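You operate a simulated robot arm through the tools that you are given. There is no shell and no other tool. Be economical: measure what you need, move in short steps, check, and stop when the job is done.

You are at the controls of a simulated robot arm. One attempt, no reset.

JOB
Clamp the blue chassis, torque both screws to the card's figure, black first.
Fine: put the driver back in its dock.

The check looks at the end state, three seconds after you hand in, the way a careful person would. Anything else that was tipped, shoved, dropped, spilled or broken makes it a failure.

ROBOT AND FRAMES
A 7-joint arm with a two-finger parallel gripper, fixed in place. Base frame: the origin is at the foot of the arm, x ahead of it, y to its left, z up; the work surface is at about z = 0. Units: m, rad, N and s.
With the tool pointing down near the work surface it reaches from about 0.22 to 0.58 m from the base axis. Its first joint turns from -1.152 to 1.152 rad. Payload 2.5 kg.
The TCP is the grasp point between the finger pads, 0.023 m short of the fingertips. In the tool frame z runs along the fingers and y along their closing line. The gripper opens to 0.094 m. The fingers are 0.038 m wide and 0.01 m thick; the gripper's body (0.054 by 0.096 m) begins 0.039 m behind the TCP.
Orientation is that of the tool frame in the base frame, as a unit quaternion [w, x, y, z]. With the fingers straight down and closing along the base's y, the tool's x points along the base's -x, its y along +y and its z along -z.

CONTROLS
- The arm moves only by the tool step_arm. Its arguments are lists of equal length, an entry for each row: "translation": the shift along the tool's x, y, z in m, a list of three; "dr": the turn, a rotation vector about the tool's x, y, z in degrees, a list of three. In form: {"translation": [[tx, ty, tz], ...], "dr": [[ax, ay, az], ...]}. A call has 1 to 12 rows; each row shifts and turns the commanded pose from where the row before left it, along the tool's axes as they then stand. "claw" is the closure, from 0 (fully open) to 1 (shut), set as the call begins (left out, the last holds). Rows are played at 5 a second. More than 0.05 m and 0.15 rad between two rows, or a gripper value outside its range, and nothing of the call is played. A pose out of reach is approached as far as the arm can. The call stops where the force on the tool passes 40 N (or 10 N more than at its start, if that is more) or the arm is blocked; 0.2 s more then pass. Each finger travels about 0.108 m/s and halts on what it meets, pressing with about 40 N; the grip force reading is that of the motor and also rises with nothing between the fingers. The clock runs only during rows and for 0.2 s after the last one: add rows that do not move to give the fingers time. The reply holds the time, the measured pose of the TCP, the force on the tool along the base axes, the opening and the grip force, in the units named above and with some noise.
- Cameras (640 x 400 px; columns grow to the right, rows downward): "scene" is fixed at [0.1036, -0.3932, 0.5719]; the picture's right is [0.94, -0.33, 0.00], its down [-0.15, -0.41, -0.90] and it looks along [0.30, 0.85, -0.44] (base axes); focal length 361 px, centre (320, 200). "wrist" rides on the gripper at [0.086, 0.016, -0.074] in the tool frame; the picture's right is [-0.18, 0.98, 0.00], its down [-0.58, -0.11, -0.81] and it looks along [-0.79, -0.15, 0.59] (tool axes); focal length 243 px, centre (320, 200). There is no depth. A picture from a camera that has moved, and an enlarged one, comes with that camera's place and axes in the base frame and with its lens. The place of the scene camera against the robot may be out by one fixed shift of up to 0.018 m in any direction.
- snapshot(camera): a new picture of that camera. The clock stands still meanwhile.
- close_up(camera, box): a new picture of the part [left, top, right, bottom] of that camera's present view, enlarged. The clock stands still meanwhile.
- close_job(): hands the job in; it is judged then, once.

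Work in short steps. Places have to be worked out from the pictures, the camera data and where the tool is seen: move nearer, look again, correct. Check each grasp and each placing, and mend what went wrong. You have 120 turns and 64 pictures in all, those below and enlarged ones among them. Open the gripper and draw the arm clear of the work before you hand the job in, unless the task says otherwise; then end with one line.

The tools are called as a command line: name --argument value ..., lists and objects as JSON in quotes. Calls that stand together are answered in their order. step_arm: Moves the arm, as the interface text tells. Its arguments: {"type":"object","properties":{"translation":{"type":"array","items":{"type":"array","items":{"type":"number"}}},"dr":{"type":"array","items":{"type":"array","items":{"type":"number"}}},"claw":{"type":"number"}},"required":["translation","dr"]} The other tools are called the same way: snapshot (camera) takes a picture; close_up (camera, box) takes an enlarged picture of a part of a camera's view; close_job () hands the job in.

At the start:

```text
t: 0.0
tool_pos: [0.3433, 0.2549, 0.3578]
tcp_rot: [0.0, 0.0, 1.0, 0.0]
wrist_force: [-0.1, -0.4, -1.1]
opening: 0.0941
gripper_force: 0.1
```

scene: 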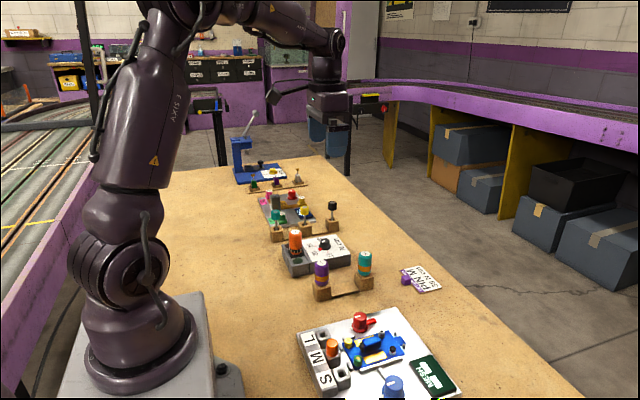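
wrist: 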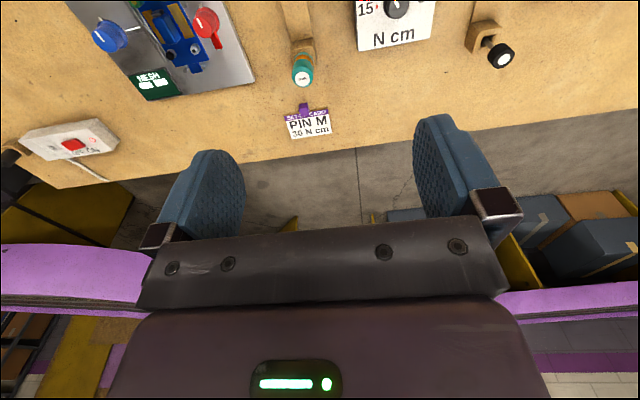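

The card seems to read "PIN M, ?0 N cm". I take enlarged views of the card and the whole work surface.

close_up --camera "wrist" --box '[270, 90, 350, 140]'

close_up --camera "scene" --box '[270, 220, 470, 400]'

close_up --camera "scene" --box '[220, 100, 400, 240]'

close_up --camera "wrist" --box '[0, 0, 320, 200]'

```text
8.00 times, centred on (310, 115) of wrist
camera zoom: at [0.258, 0.2715, 0.4325], right [0.18, 0.98, 0.0], down [0.58, -0.11, 0.81], along [0.79, -0.15, -0.59], focal length 1941 px, centre (400, 880)
```

zoom: 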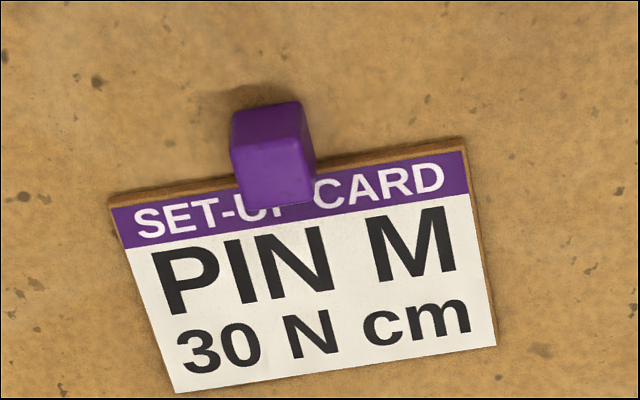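

```text
2.22 times, centred on (370, 310) of scene
camera zoom: at [0.1036, -0.3932, 0.5719], right [0.94, -0.33, 0.0], down [-0.15, -0.41, -0.9], along [0.3, 0.85, -0.44], focal length 802 px, centre (209, -44)
```

zoom: 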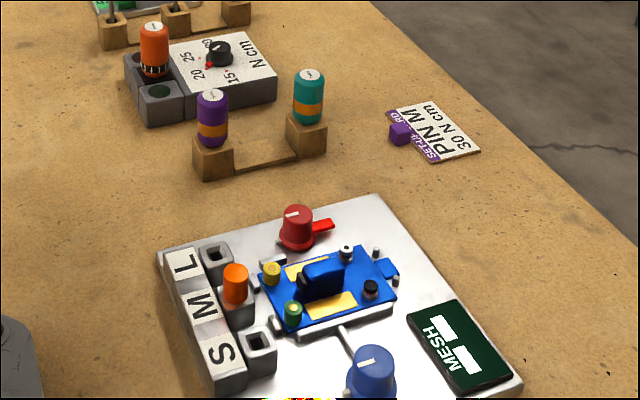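

```text
2.86 times, centred on (310, 170) of scene
camera zoom: at [0.1036, -0.3932, 0.5719], right [0.94, -0.33, 0.0], down [-0.15, -0.41, -0.9], along [0.3, 0.85, -0.44], focal length 1031 px, centre (349, 286)
```

zoom: 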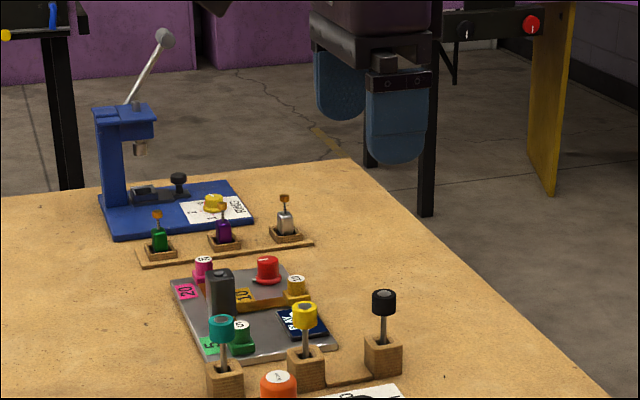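

```text
2.00 times, centred on (160, 100) of wrist
camera zoom: at [0.258, 0.2715, 0.4325], right [0.18, 0.98, 0.0], down [0.58, -0.11, 0.81], along [0.79, -0.15, -0.59], focal length 485 px, centre (640, 400)
```

zoom: 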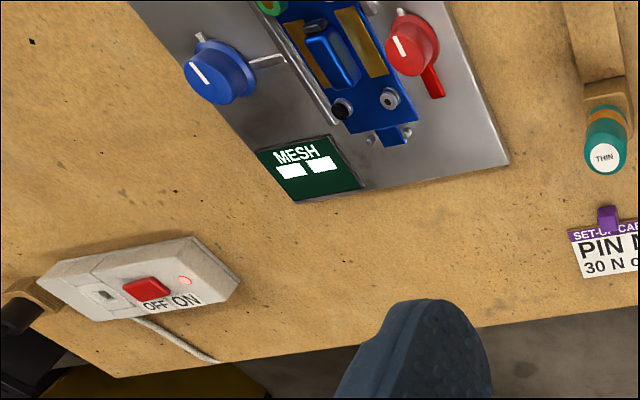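

The card calls for 30 N cm. I draw the tool back and tilt the wrist camera down to look over the fixture and the torque station.

step_arm --translation '[[0.018, -0.03, -0.005], [0.018, -0.03, -0.005], [0.018, -0.03, -0.005], [0.018, -0.03, -0.005], [0.018, -0.03, -0.005]]' --dr '[[0, 5, 0], [0, 5, 0], [0, 5, 0], [0, 5, 0], [0, 5, 0]]'

snapshot --camera "wrist"

```text
t: 1.2
tool_pos: [0.2598, 0.1071, 0.3982]
tcp_rot: [-0.218, 0.0, 0.976, 0.0]
wrist_force: [-0.3, -0.2, -0.1]
opening: 0.0936
gripper_force: 0.1
```

```text
57 pictures are left
camera wrist: at [0.213, 0.1222, 0.5023], right [0.17, 0.98, -0.08], down [0.87, -0.11, 0.48], along [0.47, -0.15, -0.87], focal length 243 px, centre (320, 200)
```

wrist: 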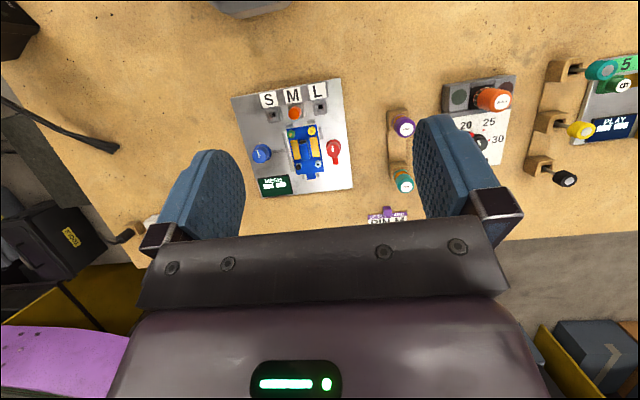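

Good overview. I zoom in on the fixture, the torque station and the driver rack.

close_up --camera "wrist" --box '[224, 70, 368, 200]'

close_up --camera "wrist" --box '[380, 60, 540, 200]'

close_up --camera "wrist" --box '[520, 40, 640, 200]'

```text
3.08 times, centred on (296, 135) of wrist
camera zoom: at [0.213, 0.1222, 0.5023], right [0.17, 0.98, -0.08], down [0.87, -0.11, 0.48], along [0.47, -0.15, -0.87], focal length 746 px, centre (394, 400)
```

zoom: 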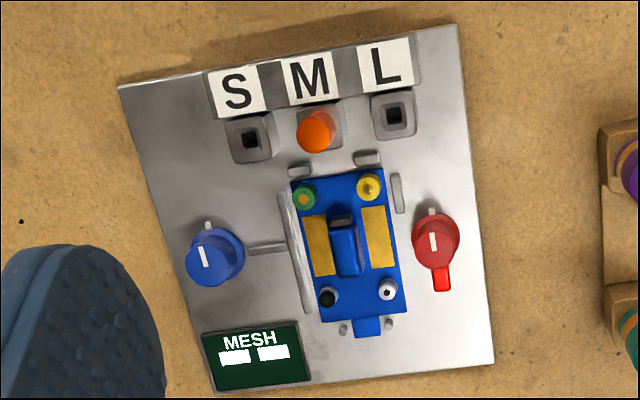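

```text
2.86 times, centred on (460, 130) of wrist
camera zoom: at [0.213, 0.1222, 0.5023], right [0.17, 0.98, -0.08], down [0.87, -0.11, 0.48], along [0.47, -0.15, -0.87], focal length 693 px, centre (-80, 400)
```

zoom: 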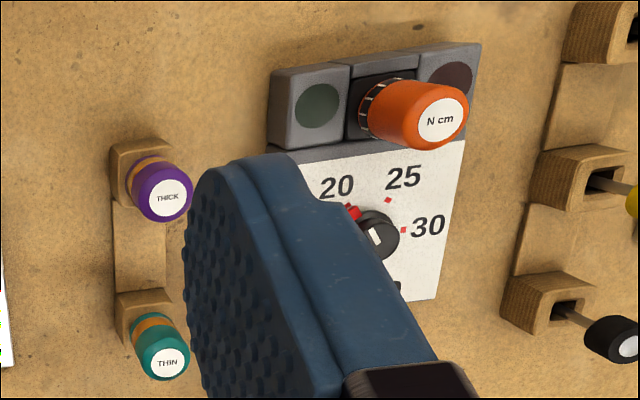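

```text
2.50 times, centred on (580, 120) of wrist
camera zoom: at [0.213, 0.1222, 0.5023], right [0.17, 0.98, -0.08], down [0.87, -0.11, 0.48], along [0.47, -0.15, -0.87], focal length 606 px, centre (-330, 400)
```

zoom: 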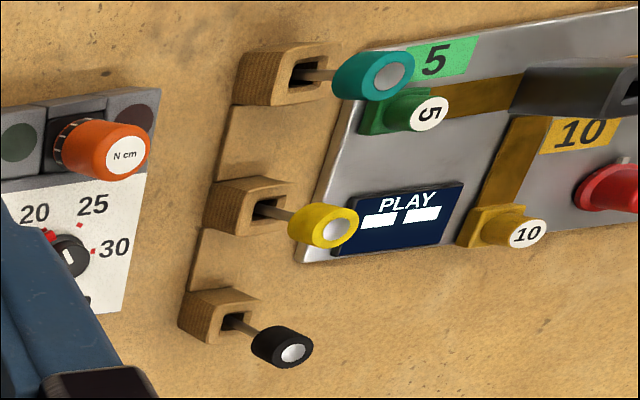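

The dial reads 15/20/25/30 and the orange "N cm" driver stands in the dock between two lamps. I go over the dial for a closer look.

step_arm --translation '[[-0.012, 0.04, 0.02], [-0.012, 0.04, 0.02], [-0.012, 0.04, 0.02], [-0.012, 0.04, 0.02], [-0.012, 0.04, 0.02], [-0.012, 0.04, 0.02], [-0.012, 0.04, 0.02]]' --dr '[[0, 0, 0], [0, 0, 0], [0, 0, 0], [0, 0, 0], [0, 0, 0], [0, 0, 0], [0, 0, 0]]'

snapshot --camera "wrist"

```text
t: 2.8
tool_pos: [0.2771, 0.3867, 0.2368]
tcp_rot: [-0.216, -0.001, 0.976, 0.0]
wrist_force: [0.7, 0.0, -0.1]
opening: 0.0939
gripper_force: 0.1
```

```text
53 pictures are left
camera wrist: at [0.2295, 0.4024, 0.3411], right [0.17, 0.98, -0.08], down [0.87, -0.11, 0.49], along [0.47, -0.15, -0.87], focal length 243 px, centre (320, 200)
```

wrist: 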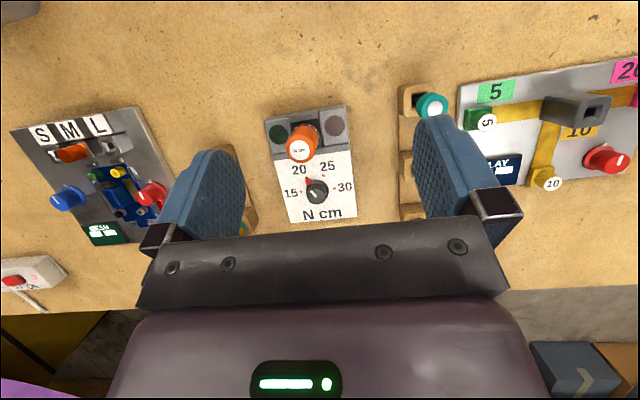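

close_up --camera "wrist" --box '[250, 100, 370, 230]'

```text
3.08 times, centred on (310, 165) of wrist
camera zoom: at [0.2295, 0.4024, 0.3411], right [0.17, 0.98, -0.08], down [0.87, -0.11, 0.49], along [0.47, -0.15, -0.87], focal length 746 px, centre (351, 308)
```

zoom: 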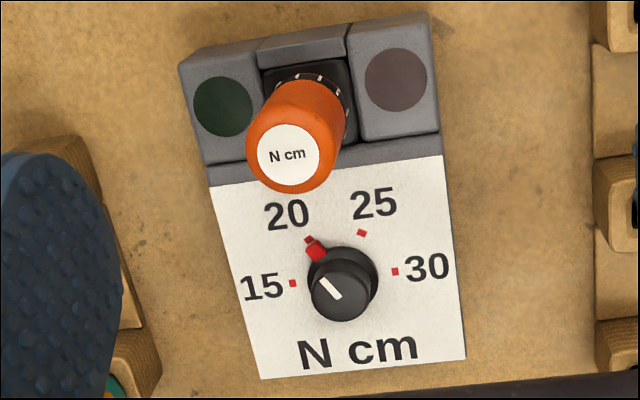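

The dial stands at 20 and its marks are 60° apart on a centre near (0.381, 0.348), so reaching 30 takes 120° clockwise. I straighten the tool and yaw it so the wrist camera stays away from the docked driver.

step_arm --translation '[[0, 0, 0], [0, 0, 0], [0, 0, 0], [0, 0, 0], [0, 0, 0], [0, 0, 0], [0, 0, 0], [0, 0, 0], [0, 0, 0], [0, 0, 0], [0, 0, 0]]' --dr '[[0, -5, 0], [0, -5, 0], [0, -5, 0], [0, -5, 0], [0, -4.9, 0], [0, 0, 8], [0, 0, 8], [0, 0, 8], [0, 0, 8], [0, 0, 8], [0, 0, 8]]'

```text
t: 5.2
tool_pos: [0.276, 0.3863, 0.2352]
tcp_rot: [-0.001, 0.408, 0.913, -0.001]
wrist_force: [-0.1, -1.2, -0.9]
opening: 0.0938
gripper_force: 0.0
```

Yaw is 132° now. I move over the knob, drop to z≈0.14 and narrow the opening.

step_arm --translation '[[-0.0327, 0.0175, 0], [-0.0327, 0.0175, 0], [-0.0327, 0.0176, 0], [0, 0, 0.048], [0, 0, 0.047], [0, 0, 0]]' --dr '[[0, 0, 0], [0, 0, 0], [0, 0, 0], [0, 0, 0], [0, 0, 0], [0, 0, 0]]' --claw 0.36

snapshot --camera "wrist"

snapshot --camera "scene"

```text
t: 6.6
tool_pos: [0.3821, 0.3484, 0.137]
tcp_rot: [0.0, 0.407, 0.914, 0.0]
wrist_force: [-0.1, 0.1, 0.6]
opening: 0.0603
gripper_force: 0.2
```

```text
51 pictures are left
camera wrist: at [0.3366, 0.4237, 0.2114], right [0.85, 0.52, 0.0], down [0.31, -0.51, 0.81], along [0.42, -0.69, -0.59], focal length 243 px, centre (320, 200)
```

wrist: 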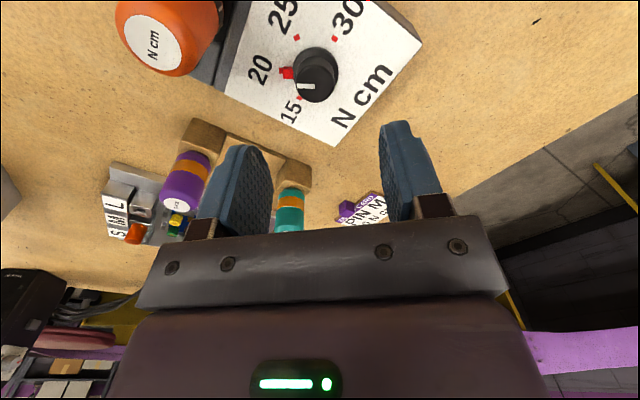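

```text
50 pictures are left
```

scene: 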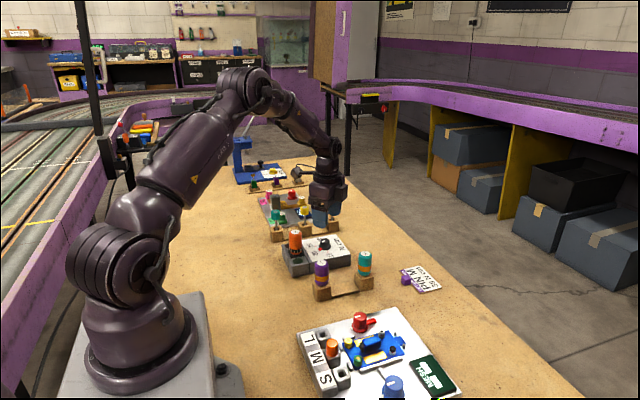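

The knob shows clearly; I zoom to triangulate its height.

close_up --camera "wrist" --box '[220, 0, 430, 150]'

```text
2.67 times, centred on (325, 75) of wrist
camera zoom: at [0.3366, 0.4237, 0.2114], right [0.85, 0.52, 0.0], down [0.31, -0.51, 0.81], along [0.42, -0.69, -0.59], focal length 647 px, centre (307, 533)
```

zoom: 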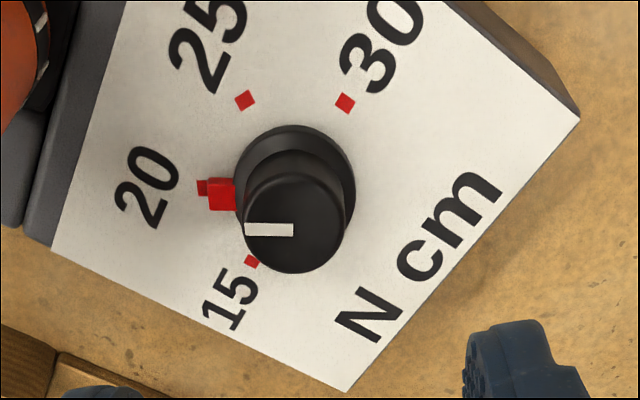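

Plate top is near z 0.03, knob top about 0.048, centre (0.380, 0.348). I descend so the tips stop just above the pointer, then close.

step_arm --translation '[[0.0006, -0.0014, 0.03], [0, 0, 0.03], [0, 0, 0.016], [0, 0, 0]]' --dr '[[0, 0, 0], [0, 0, 0], [0, 0, 0], [0, 0, 0]]'

step_arm --translation '[[0, 0, 0], [0, 0, 0], [0, 0, 0]]' --dr '[[0, 0, 0], [0, 0, 0], [0, 0, 0]]' --claw 1

```text
t: 7.6
tool_pos: [0.3806, 0.3469, 0.0622]
tcp_rot: [0.0, 0.406, 0.914, -0.001]
wrist_force: [0.2, 0.0, 0.5]
opening: 0.0604
gripper_force: 0.1
```

```text
t: 8.4
tool_pos: [0.3794, 0.3467, 0.0615]
tcp_rot: [-0.001, 0.407, 0.913, 0.0]
wrist_force: [-1.7, -2.2, 0.3]
opening: 0.0253
gripper_force: 45.5
```

The knob is held (0.025 m). I turn it clockwise 60° and check.

step_arm --translation '[[0, 0, 0], [0, 0, 0], [0, 0, 0], [0, 0, 0], [0, 0, 0], [0, 0, 0], [0, 0, 0], [0, 0, 0], [0, 0, 0]]' --dr '[[0, 0, 7.5], [0, 0, 7.5], [0, 0, 7.5], [0, 0, 7.5], [0, 0, 7.5], [0, 0, 7.5], [0, 0, 7.5], [0, 0, 7.5], [0, 0, 0]]'

snapshot --camera "wrist"

```text
t: 10.4
tool_pos: [0.3758, 0.3463, 0.061]
tcp_rot: [-0.001, 0.809, 0.587, -0.008]
wrist_force: [-33.5, -11.0, -10.1]
opening: 0.0253
gripper_force: 45.1
```

```text
48 pictures are left
camera wrist: at [0.42, 0.4238, 0.1354], right [0.88, -0.48, -0.01], down [-0.27, -0.51, 0.81], along [-0.4, -0.71, -0.58], focal length 243 px, centre (320, 200)
```

wrist: 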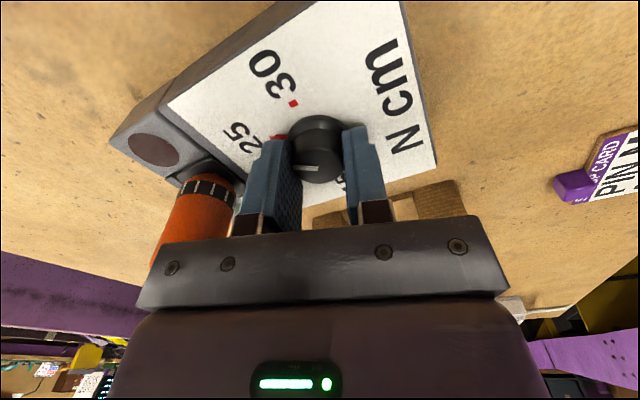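

The pointer is now at 25, with a side load of 33 N because the knob's true centre is about 4 mm nearer in x. I shift to relieve it, then turn on 60°.

step_arm --translation '[[-0.0012, -0.0038, 0], [0, 0, 0], [0, 0, 0], [0, 0, 0], [0, 0, 0], [0, 0, 0]]' --dr '[[0, 0, 0], [0, 0, 0], [0, 0, 7.5], [0, 0, 7.5], [0, 0, 7.5], [0, 0, 7.5]]'

```text
t: 11.8
tool_pos: [0.3732, 0.3485, 0.062]
tcp_rot: [0.001, 0.934, 0.358, -0.003]
wrist_force: [-16.9, -1.0, -22.2]
opening: 0.025
gripper_force: 44.9
```

step_arm --translation '[[0, 0, 0], [0, 0, 0], [0, 0, 0], [0, 0, 0], [0, 0, 0]]' --dr '[[0, 0, 7.5], [0, 0, 7.5], [0, 0, 7.5], [0, 0, 7.5], [0, 0, 0]]'

snapshot --camera "wrist"

```text
t: 12.6
tool_pos: [0.3734, 0.3481, 0.0622]
tcp_rot: [-0.015, 0.981, 0.195, -0.007]
wrist_force: [-1.1, 0.6, 1.3]
opening: 0.0254
gripper_force: 45.6
out of reach, approached as far as the arm can: row 3
stopped in row 3: the force on the tool passed its limit (the readings are from after the stop); the commanded pose is now the measured one
```

```text
47 pictures are left
camera wrist: at [0.4619, 0.3642, 0.1359], right [0.21, -0.98, -0.03], down [-0.56, -0.15, 0.81], along [-0.8, -0.15, -0.58], focal length 243 px, centre (320, 200)
```

wrist: 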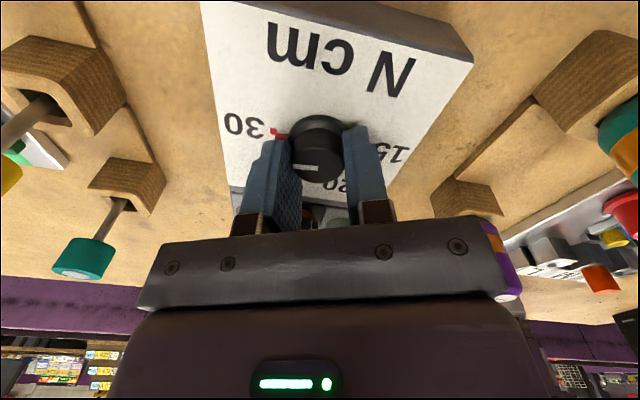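

The joint reached its limit after about 110°; the pointer is close to 30. I open, rise and look at the dial.

step_arm --translation '[[0, 0, 0], [0, 0, 0], [0, 0, -0.04], [0, 0, -0.04], [0, 0, 0]]' --dr '[[0, 0, 0], [0, 0, 0], [0, 0, 0], [0, 0, -4], [0, 0, -4]]' --claw 0.36

close_up --camera "wrist" --box '[220, 0, 430, 150]'

```text
t: 13.8
tool_pos: [0.3788, 0.3395, 0.1401]
tcp_rot: [-0.016, 0.965, 0.263, -0.006]
wrist_force: [-0.3, 1.1, 0.0]
opening: 0.06
gripper_force: 0.0
out of reach, approached as far as the arm can: row 3
```

```text
2.67 times, centred on (325, 75) of wrist
camera zoom: at [0.4633, 0.3674, 0.2145], right [0.34, -0.94, -0.03], down [-0.54, -0.22, 0.81], along [-0.77, -0.26, -0.58], focal length 647 px, centre (307, 533)
```

zoom: 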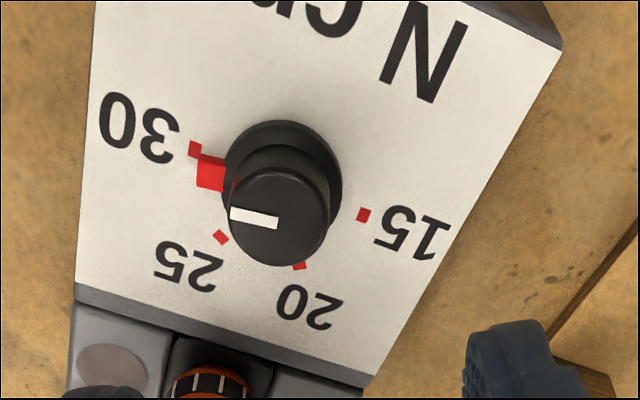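

About 10° short of the 30 mark. I yaw back, to regrasp with room to turn.

step_arm --translation '[[0, 0, 0], [0, 0, 0], [0, 0, 0], [0, 0, 0], [0, 0, 0], [0, 0, 0]]' --dr '[[0, 0, -8], [0, 0, -8], [0, 0, -8], [0, 0, -8], [0, 0, -8], [0, 0, 0]]'

```text
t: 15.2
tool_pos: [0.3776, 0.3415, 0.1424]
tcp_rot: [-0.018, 0.815, 0.579, 0.0]
wrist_force: [-0.5, 0.7, -0.5]
opening: 0.0606
gripper_force: 0.0
```

step_arm --translation '[[0.0054, -0.004, 0], [0, 0, 0.04], [0, 0, 0.04], [0, 0, 0]]' --dr '[[-1.68, -1.19, 0], [0, 0, 0], [0, 0, 0], [0, 0, 0]]'

step_arm --translation '[[0, 0, 0], [0, 0, 0], [0, 0, 0]]' --dr '[[0, 0, 0], [0, 0, 0], [0, 0, 0]]' --claw 1

step_arm --translation '[[0, 0, 0], [0, 0, 0], [0, 0, 0]]' --dr '[[0, 0, 5], [0, 0, 5], [0, 0, 0]]'

close_up --camera "wrist" --box '[220, 50, 430, 200]'

```text
t: 16.2
tool_pos: [0.3758, 0.3439, 0.0597]
tcp_rot: [0.001, 0.817, 0.577, 0.001]
wrist_force: [0.1, -0.4, 0.3]
opening: 0.0602
gripper_force: 0.0
```

```text
t: 17.0
tool_pos: [0.3752, 0.3453, 0.06]
tcp_rot: [0.0, 0.817, 0.577, 0.0]
wrist_force: [-3.8, 2.0, -0.9]
opening: 0.0258
gripper_force: 44.4
```

```text
t: 17.8
tool_pos: [0.3757, 0.3456, 0.0605]
tcp_rot: [0.001, 0.863, 0.504, -0.003]
wrist_force: [-19.2, -2.0, 3.1]
opening: 0.0256
gripper_force: 44.9
```

```text
2.67 times, centred on (325, 125) of wrist
camera zoom: at [0.4322, 0.4134, 0.1343], right [0.77, -0.64, 0.0], down [-0.38, -0.45, 0.81], along [-0.52, -0.62, -0.59], focal length 647 px, centre (307, 400)
```

zoom: 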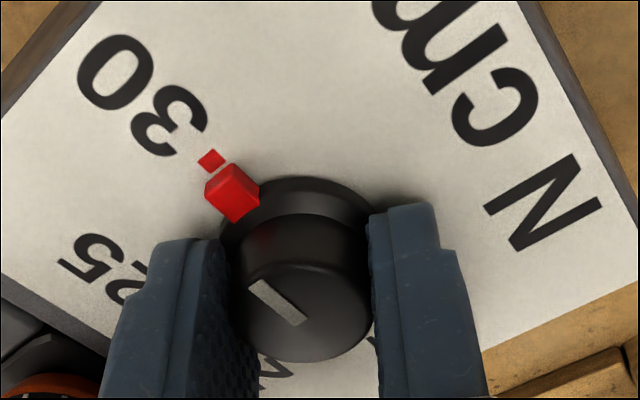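

The pointer now faces the 30 mark. I release, rise and check.

step_arm --translation '[[0, 0, 0], [0, 0, 0], [0, 0, -0.04], [0, 0, -0.05], [0, 0, -0.05], [0, 0, 0]]' --dr '[[0, 0, 0], [0, 0, 0], [0, 0, 0], [0, 0, 0], [0, 0, 0], [0, 0, 0]]' --claw 0.36

close_up --camera "wrist" --box '[220, 0, 430, 150]'

```text
t: 19.2
tool_pos: [0.375, 0.3444, 0.2003]
tcp_rot: [0.0, 0.864, 0.504, 0.001]
wrist_force: [0.4, 1.0, 0.5]
opening: 0.0601
gripper_force: 0.0
```

```text
2.67 times, centred on (325, 75) of wrist
camera zoom: at [0.4323, 0.4123, 0.2759], right [0.76, -0.64, 0.0], down [-0.38, -0.45, 0.81], along [-0.52, -0.62, -0.59], focal length 647 px, centre (307, 533)
```

zoom: 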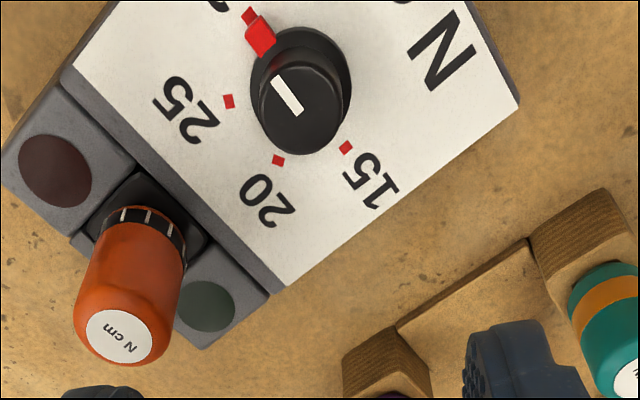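

Dial set to 30. Now I turn the wrist back to its home yaw and go to look at the clamp knob.

step_arm --translation '[[0, 0, -0.03], [0, 0, 0], [0, 0, 0], [0, 0, 0], [0, 0, 0], [0, 0, 0], [0, 0, 0], [0, 0, 0], [0, 0, 0], [0, 0, 0], [0, 0, 0], [0, 0, 0]]' --dr '[[0, 0, -8.5], [0, 0, -8.5], [0, 0, -8.5], [0, 0, -8.5], [0, 0, -8.5], [0, 0, -8.5], [0, 0, -8.5], [0, 0, -8.5], [0, 0, -8.5], [0, 0, -8.5], [0, 0, -8.5], [0, 0, -8.5]]'

step_arm --translation '[[0, 0, 0], [0, 0, 0], [0, -0.043, 0], [0, -0.043, 0], [0, -0.043, 0], [0, -0.043, 0], [0, -0.043, 0], [0, -0.043, 0], [0, 0, 0.03], [0, 0, 0]]' --dr '[[0, 0, -8.5], [0, 0, -8.5], [0, 0, 0], [0, 0, 0], [0, 0, 0], [0, 0, 0], [0, 0, 0], [0, 0, 0], [0, 0, 0], [0, 0, 0]]'

snapshot --camera "wrist"

```text
t: 21.8
tool_pos: [0.3774, 0.3463, 0.2324]
tcp_rot: [0.0, 0.152, 0.988, 0.0]
wrist_force: [-1.0, -0.1, -0.3]
opening: 0.0602
gripper_force: 0.1
```

```text
t: 24.0
tool_pos: [0.3746, 0.0886, 0.2021]
tcp_rot: [0.001, 0.004, 1.0, -0.001]
wrist_force: [0.0, 0.1, -0.5]
opening: 0.0601
gripper_force: 0.0
```

```text
43 pictures are left
camera wrist: at [0.2883, 0.1062, 0.2765], right [0.19, 0.98, 0.0], down [0.58, -0.11, 0.81], along [0.79, -0.16, -0.59], focal length 243 px, centre (320, 200)
```

wrist: 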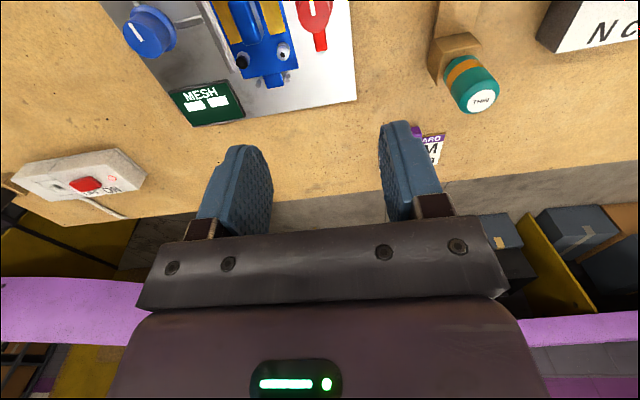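

The tool is too far forward; I draw back 0.12 m and tilt a little.

step_arm --translation '[[0.04, 0, 0], [0.04, 0, 0], [0.035, 0, 0], [0, 0, 0], [0, 0, 0], [0, 0, 0]]' --dr '[[0, 5, 0], [0, 5, 0], [0, 5, 0], [0, 5, 0], [0, 5, 0], [0, 0, 0]]'

close_up --camera "wrist" --box '[200, 60, 420, 210]'

```text
t: 25.4
tool_pos: [0.2591, 0.0911, 0.2099]
tcp_rot: [-0.217, 0.004, 0.976, 0.001]
wrist_force: [0.5, 0.2, 0.1]
opening: 0.06
gripper_force: 0.0
```

```text
2.67 times, centred on (310, 135) of wrist
camera zoom: at [0.2132, 0.107, 0.3145], right [0.18, 0.98, -0.08], down [0.87, -0.12, 0.48], along [0.47, -0.15, -0.87], focal length 647 px, centre (347, 373)
```

zoom: 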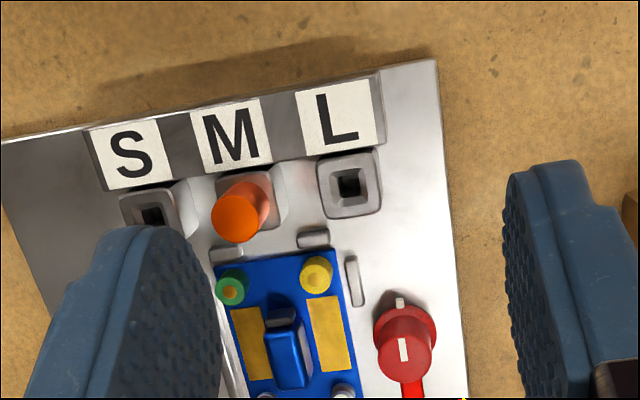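

step_arm --translation '[[0, -0.025, 0], [0, -0.025, 0], [0, 0, 0]]' --dr '[[0, 0, 0], [0, 0, 0], [0, 0, 0]]' --claw 0

close_up --camera "wrist" --box '[230, 110, 430, 240]'

```text
t: 26.2
tool_pos: [0.2585, 0.0398, 0.2095]
tcp_rot: [-0.216, 0.004, 0.976, 0.001]
wrist_force: [-1.0, 0.3, -0.2]
opening: 0.0942
gripper_force: 0.1
```

```text
3.08 times, centred on (330, 175) of wrist
camera zoom: at [0.2126, 0.0561, 0.3138], right [0.18, 0.98, -0.08], down [0.87, -0.12, 0.49], along [0.47, -0.15, -0.87], focal length 746 px, centre (289, 277)
```

zoom: 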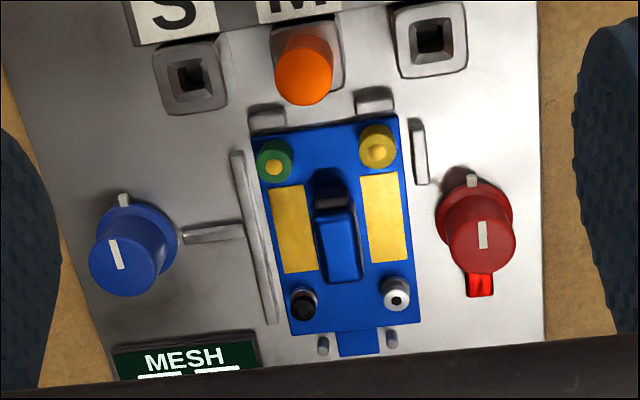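

I look at the fixture from the scene camera to judge which knob acts on the chassis.

close_up --camera "scene" --box '[325, 300, 425, 400]'

close_up --camera "wrist" --box '[300, 130, 410, 220]'

```text
4.00 times, centred on (375, 350) of scene
camera zoom: at [0.1036, -0.3932, 0.5719], right [0.94, -0.33, 0.0], down [-0.15, -0.41, -0.9], along [0.3, 0.85, -0.44], focal length 1444 px, centre (100, -400)
```

zoom: 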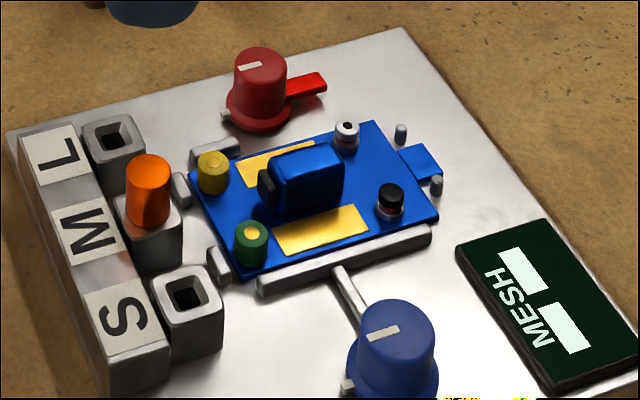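

```text
4.44 times, centred on (355, 175) of wrist
camera zoom: at [0.2126, 0.0561, 0.3138], right [0.18, 0.98, -0.08], down [0.87, -0.12, 0.49], along [0.47, -0.15, -0.87], focal length 1078 px, centre (164, 311)
```

zoom: 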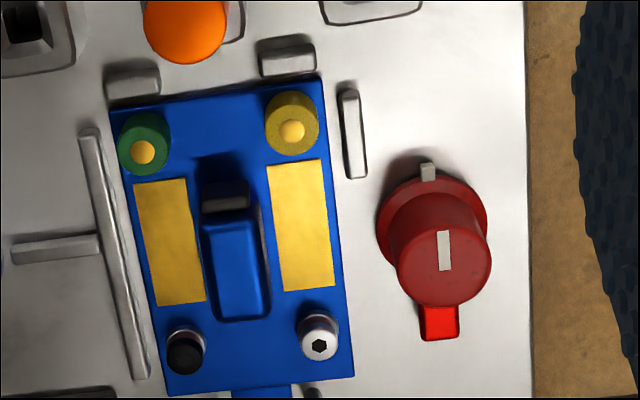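

The red knob carries a lever that can swing over the chassis edge (the short right rail leaves it room), so it is the clamp; the blue one belongs to MESH. The red knob is at about (0.354, 0.0885), top near z 0.043, and I go above it.

step_arm --translation '[[0, 0, 0], [0, 0, 0], [0, 0, 0], [0, 0, 0], [0, 0, 0], [-0.032, 0.0163, 0], [-0.032, 0.0162, 0], [-0.032, 0.0162, 0], [0, 0, 0.04], [0, 0, 0.04], [0, 0, 0]]' --dr '[[0, -5, 0], [0, -5, 0], [0, -5, 0], [0, -5, 0], [0, -5, 0], [0, 0, 0], [0, 0, 0], [0, 0, 0], [0, 0, 0], [0, 0, 0], [0, 0, 0]]' --claw 0.45

snapshot --camera "wrist"

```text
t: 28.6
tool_pos: [0.357, 0.0887, 0.1309]
tcp_rot: [0.001, 0.005, 1.0, 0.0]
wrist_force: [-0.1, -0.6, -0.3]
opening: 0.0514
gripper_force: 0.0
```

```text
38 pictures are left
camera wrist: at [0.2704, 0.1052, 0.2052], right [0.19, 0.98, 0.0], down [0.58, -0.11, 0.81], along [0.79, -0.16, -0.59], focal length 243 px, centre (320, 200)
```

wrist: 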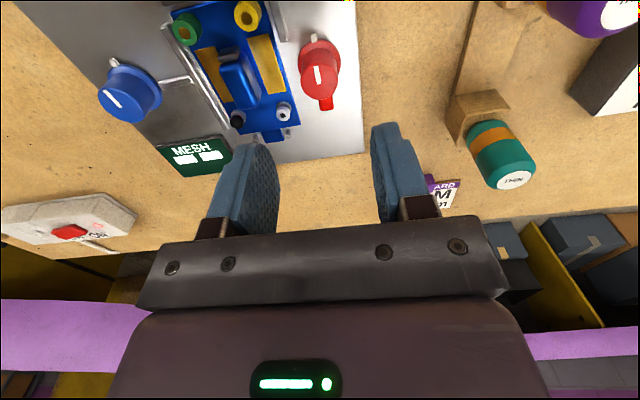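

close_up --camera "wrist" --box '[230, 20, 390, 150]'

```text
3.08 times, centred on (310, 85) of wrist
camera zoom: at [0.2704, 0.1052, 0.2052], right [0.19, 0.98, 0.0], down [0.58, -0.11, 0.81], along [0.79, -0.16, -0.59], focal length 746 px, centre (351, 554)
```

zoom: 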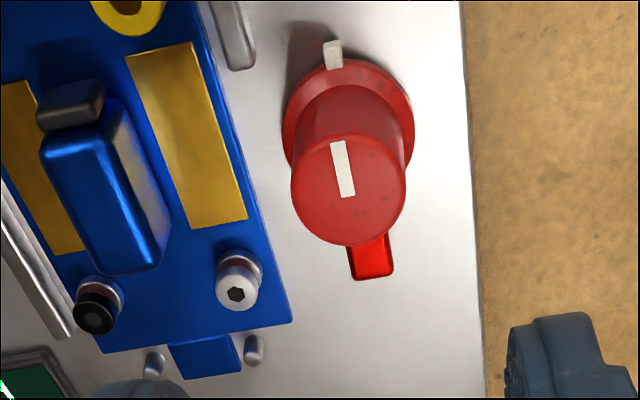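

Refined: knob at about (0.3515, 0.0886). I descend with fingers either side in y, clear of the lever, and close.

step_arm --translation '[[0.0055, 0, 0.03], [0, 0, 0.03], [0, 0, 0.014], [0, 0, 0]]' --dr '[[0, 0, 0], [0, 0, 0], [0, 0, 0], [0, 0, 0]]'

step_arm --translation '[[0, 0, 0], [0, 0, 0], [0, 0, 0]]' --dr '[[0, 0, 0], [0, 0, 0], [0, 0, 0]]' --claw 1

snapshot --camera "wrist"

```text
t: 29.6
tool_pos: [0.351, 0.0869, 0.0579]
tcp_rot: [0.001, 0.004, 1.0, 0.0]
wrist_force: [0.1, -0.6, -0.1]
opening: 0.0516
gripper_force: 0.1
```

```text
t: 30.4
tool_pos: [0.3496, 0.0879, 0.0576]
tcp_rot: [0.002, 0.005, 1.0, -0.001]
wrist_force: [4.0, 9.5, -9.5]
opening: 0.0257
gripper_force: 44.8
```

```text
36 pictures are left
camera wrist: at [0.2645, 0.1048, 0.1325], right [0.19, 0.98, 0.0], down [0.58, -0.11, 0.81], along [0.79, -0.15, -0.59], focal length 243 px, centre (320, 200)
```

wrist: 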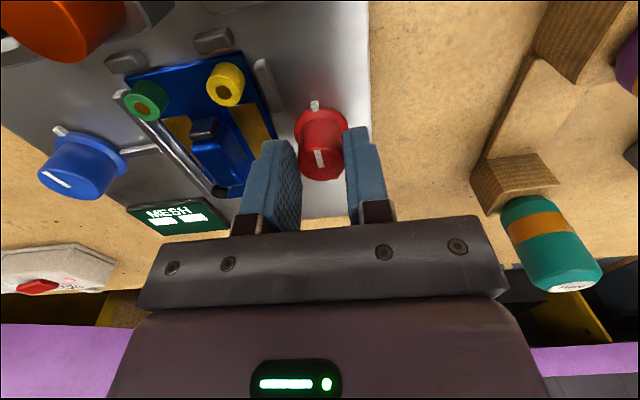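

Held at 0.0257 m. I turn clockwise 45° and read the forces.

step_arm --translation '[[0, 0, 0], [0, 0, 0], [0, 0, 0], [0, 0, 0], [0, 0, 0], [0, 0, 0], [0, 0, 0]]' --dr '[[0, 0, 7.5], [0, 0, 7.5], [0, 0, 7.5], [0, 0, 7.5], [0, 0, 7.5], [0, 0, 7.5], [0, 0, 0]]'

close_up --camera "wrist" --box '[200, 50, 440, 220]'

```text
t: 32.0
tool_pos: [0.3518, 0.0908, 0.0578]
tcp_rot: [0.002, 0.386, 0.923, 0.003]
wrist_force: [7.8, 30.6, 13.0]
opening: 0.0255
gripper_force: 45.0
```

```text
2.35 times, centred on (320, 135) of wrist
camera zoom: at [0.3027, 0.1635, 0.1327], right [0.83, 0.56, 0.01], down [0.33, -0.49, 0.81], along [0.45, -0.67, -0.59], focal length 571 px, centre (320, 353)
```

zoom: 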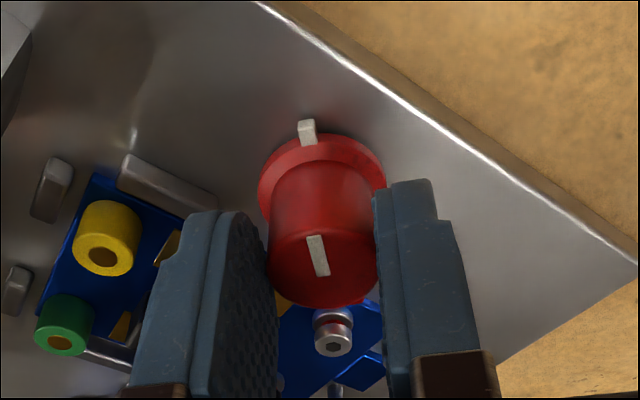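

The knob turns with the grip. I ease the side load and go on another 45°.

step_arm --translation '[[0.0018, 0.0025, 0], [0, 0, 0], [0, 0, 0], [0, 0, 0], [0, 0, 0], [0, 0, 0], [0, 0, 0], [0, 0, 0]]' --dr '[[0, 0, 0], [0, 0, 7.5], [0, 0, 7.5], [0, 0, 7.5], [0, 0, 7.5], [0, 0, 7.5], [0, 0, 7.5], [0, 0, 0]]'

close_up --camera "wrist" --box '[200, 50, 440, 220]'

close_up --camera "scene" --box '[300, 260, 440, 400]'

```text
t: 33.8
tool_pos: [0.3552, 0.0931, 0.058]
tcp_rot: [0.002, 0.711, 0.704, 0.006]
wrist_force: [21.8, 24.8, 9.9]
opening: 0.0255
gripper_force: 45.2
```

```text
2.35 times, centred on (320, 135) of wrist
camera zoom: at [0.3715, 0.1783, 0.1329], right [0.98, -0.19, 0.01], down [-0.12, -0.58, 0.8], along [-0.15, -0.79, -0.6], focal length 571 px, centre (320, 353)
```

zoom: 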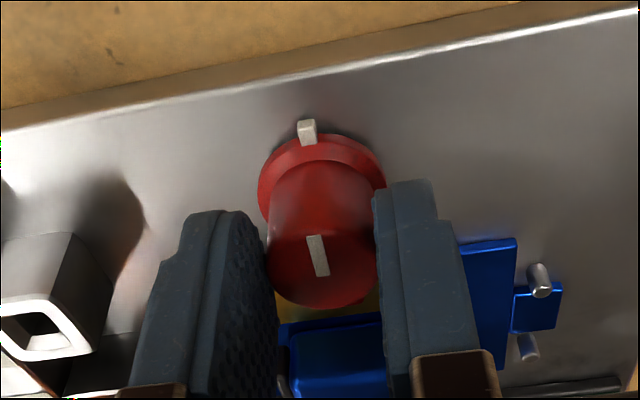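

```text
2.86 times, centred on (370, 330) of scene
camera zoom: at [0.1036, -0.3932, 0.5718], right [0.94, -0.33, 0.0], down [-0.15, -0.41, -0.9], along [0.3, 0.85, -0.44], focal length 1031 px, centre (177, -171)
```

zoom: 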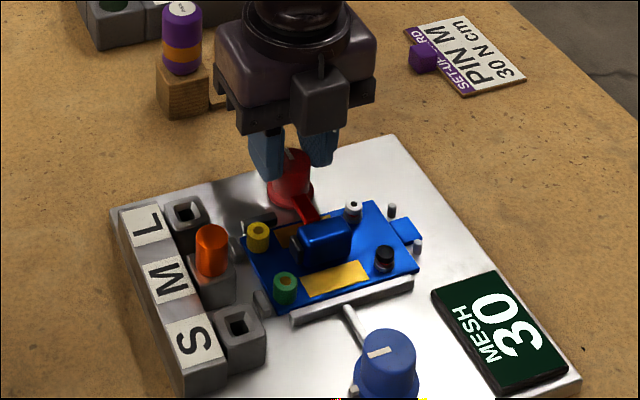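

The lever now lies on the chassis and the MESH display has woken up, reading 30. I release and rise.

step_arm --translation '[[0.002, 0.002, 0], [0, 0, 0], [0, 0, 0], [0, 0, -0.04], [0, 0, -0.05], [0, 0, -0.05], [0, 0, 0]]' --dr '[[0, 0, 0], [0, 0, 0], [0, 0, 0], [0, 0, 0], [0, 0, 0], [0, 0, 0], [0, 0, 0]]' --claw 0.45

close_up --camera "scene" --box '[300, 260, 440, 400]'

```text
t: 35.4
tool_pos: [0.3538, 0.0939, 0.1954]
tcp_rot: [0.0, 0.71, 0.704, 0.001]
wrist_force: [-0.4, 0.8, -0.1]
opening: 0.0516
gripper_force: 0.1
```

```text
2.86 times, centred on (370, 330) of scene
camera zoom: at [0.1036, -0.3932, 0.5719], right [0.94, -0.33, 0.0], down [-0.15, -0.41, -0.9], along [0.3, 0.85, -0.44], focal length 1031 px, centre (177, -171)
```

zoom: 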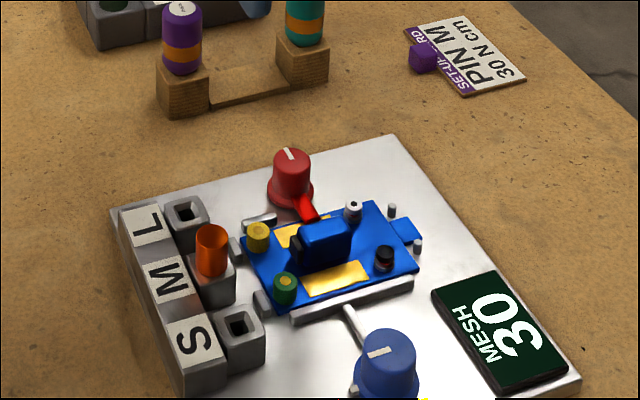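

Clamped. Next is the driver: I yaw back to home, go above the dock and look.

step_arm --translation '[[0, 0, -0.035], [0, 0, 0], [0, 0, 0], [0, 0, 0], [0, 0, 0], [0, 0, 0], [0, 0, 0], [0, 0, 0], [0, 0, 0], [0, 0, 0], [0, 0, 0]]' --dr '[[0, 0, -8.2], [0, 0, -8.2], [0, 0, -8.2], [0, 0, -8.2], [0, 0, -8.2], [0, 0, -8.2], [0, 0, -8.2], [0, 0, -8.2], [0, 0, -8.2], [0, 0, -8.2], [0, 0, -8.2]]' --claw 0

step_arm --translation '[[0.01, 0.043, 0], [0.01, 0.043, 0], [0.01, 0.043, 0], [0.01, 0.043, 0], [0.01, 0.043, 0], [0.011, 0.043, 0], [0, 0, 0]]' --dr '[[0, 0, 0], [0, 0, 0], [0, 0, 0], [0, 0, 0], [0, 0, 0], [0, 0, 0], [0, 0, 0]]'

close_up --camera "wrist" --box '[220, 0, 420, 140]'

close_up --camera "scene" --box '[260, 210, 380, 300]'

```text
t: 37.8
tool_pos: [0.3531, 0.0934, 0.2325]
tcp_rot: [0.001, 0.0, 1.0, -0.001]
wrist_force: [-0.2, -0.3, -0.9]
opening: 0.0939
gripper_force: 0.0
```

```text
t: 39.4
tool_pos: [0.2932, 0.3516, 0.232]
tcp_rot: [0.001, 0.003, 1.0, 0.0]
wrist_force: [0.4, -1.2, -0.1]
opening: 0.0939
gripper_force: 0.1
```

```text
2.86 times, centred on (320, 70) of wrist
camera zoom: at [0.2083, 0.3685, 0.3068], right [0.19, 0.98, 0.0], down [0.58, -0.11, 0.81], along [0.79, -0.15, -0.59], focal length 693 px, centre (320, 571)
```

zoom: 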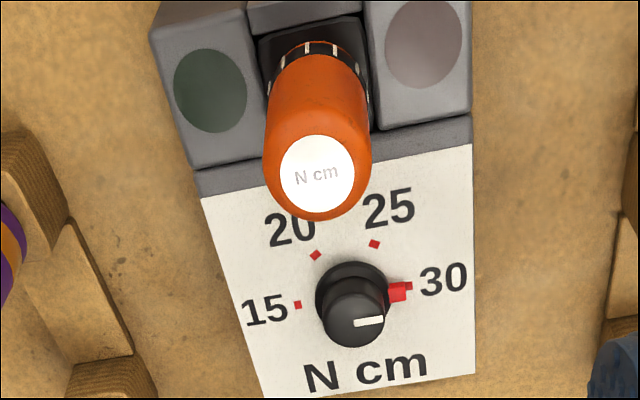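

```text
4.44 times, centred on (320, 255) of scene
camera zoom: at [0.1037, -0.3932, 0.5719], right [0.94, -0.33, 0.0], down [-0.15, -0.41, -0.9], along [0.3, 0.85, -0.44], focal length 1604 px, centre (320, -44)
```

zoom: 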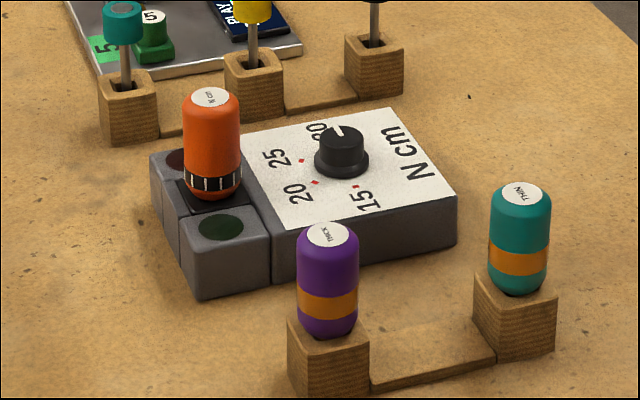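

Dial confirmed at 30. The driver stands at about (0.289, 0.352) with its top near z 0.12; I descend to mid-body and grip.

step_arm --translation '[[0.004, 0, 0.046], [0, 0, 0.046], [0, 0, 0.045], [0, 0, 0]]' --dr '[[0, 0, 0], [0, 0, 0], [0, 0, 0], [0, 0, 0]]'

snapshot --camera "wrist"

```text
t: 40.4
tool_pos: [0.2923, 0.3512, 0.0955]
tcp_rot: [0.001, 0.002, 1.0, 0.0]
wrist_force: [0.2, 0.4, 0.3]
opening: 0.094
gripper_force: 0.1
```

```text
29 pictures are left
camera wrist: at [0.2053, 0.3673, 0.1687], right [0.19, 0.98, 0.0], down [0.58, -0.11, 0.81], along [0.79, -0.15, -0.59], focal length 243 px, centre (320, 200)
```

wrist: 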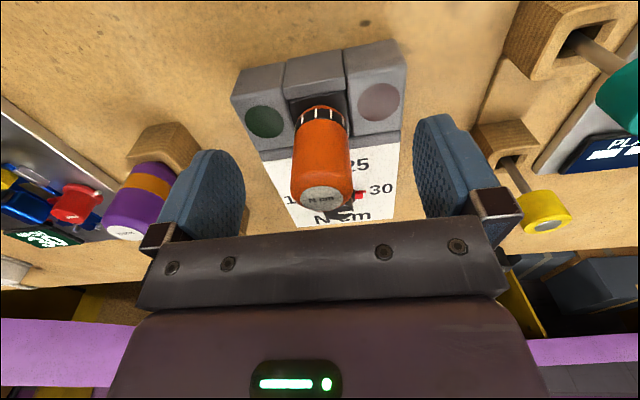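

The driver is within the pads; I shift 3 mm forward and close on it.

step_arm --translation '[[-0.003, 0, 0], [0, 0, 0], [0, 0, 0], [0, 0, 0], [0, 0, 0]]' --dr '[[0, 0, 0], [0, 0, 0], [0, 0, 0], [0, 0, 0], [0, 0, 0]]' --claw 1

step_arm --translation '[[0, 0, -0.01], [0, 0, -0.02], [0, 0, 0]]' --dr '[[0, 0, 0], [0, 0, 0], [0, 0, 0]]'

snapshot --camera "wrist"

```text
t: 41.6
tool_pos: [0.2944, 0.3509, 0.0949]
tcp_rot: [0.001, 0.003, 1.0, 0.0]
wrist_force: [0.5, -1.1, 2.2]
opening: 0.0311
gripper_force: 39.9
```

```text
t: 42.4
tool_pos: [0.2917, 0.3541, 0.1247]
tcp_rot: [0.0, 0.003, 1.0, 0.0]
wrist_force: [-0.5, -0.1, -0.9]
opening: 0.0311
gripper_force: 39.8
```

```text
28 pictures are left
camera wrist: at [0.2062, 0.3694, 0.1985], right [0.19, 0.98, 0.0], down [0.58, -0.11, 0.81], along [0.79, -0.15, -0.59], focal length 243 px, centre (320, 200)
```

wrist: 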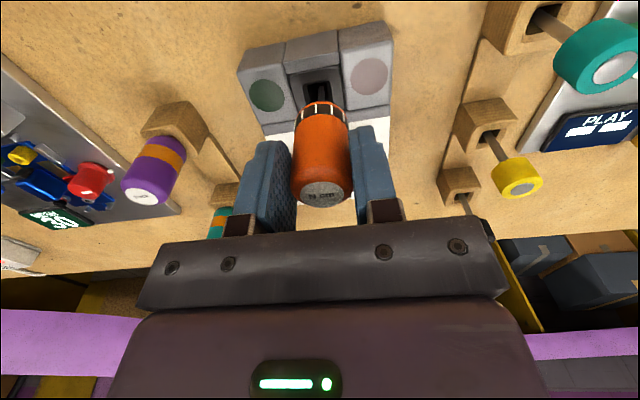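

The driver came up in the grip (dock grasp pose: 0.2944, 0.3509, 0.095). I raise it clear and look at the bit.

step_arm --translation '[[0, 0, -0.03], [0, 0, -0.03], [0, 0, -0.04], [0, 0, 0]]' --dr '[[0, 0, 0], [0, 0, 0], [0, 0, 0], [0, 0, 0]]'

close_up --camera "wrist" --box '[220, 0, 420, 220]'

close_up --camera "scene" --box '[240, 140, 360, 240]'

```text
t: 43.4
tool_pos: [0.2922, 0.3518, 0.2247]
tcp_rot: [0.001, 0.003, 1.0, 0.001]
wrist_force: [0.0, 0.9, -1.0]
opening: 0.0312
gripper_force: 40.1
```

```text
1.82 times, centred on (320, 110) of wrist
camera zoom: at [0.2064, 0.3678, 0.2999], right [0.19, 0.98, 0.0], down [0.58, -0.11, 0.81], along [0.79, -0.15, -0.59], focal length 441 px, centre (320, 364)
```

zoom: 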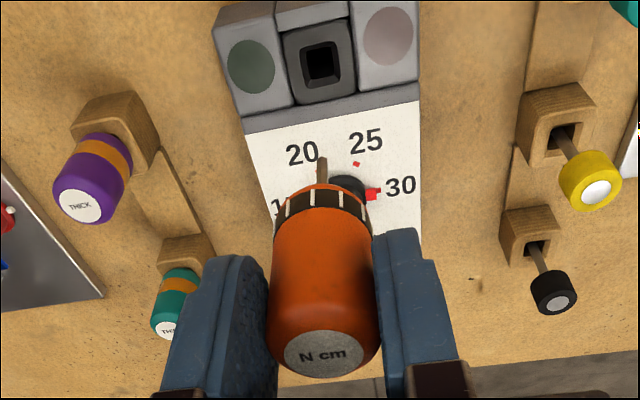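

```text
4.00 times, centred on (300, 190) of scene
camera zoom: at [0.1036, -0.3932, 0.5719], right [0.94, -0.33, 0.0], down [-0.15, -0.41, -0.9], along [0.3, 0.85, -0.44], focal length 1444 px, centre (400, 240)
```

zoom: 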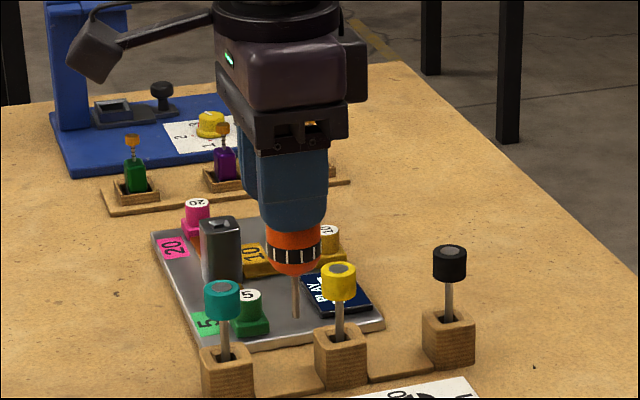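

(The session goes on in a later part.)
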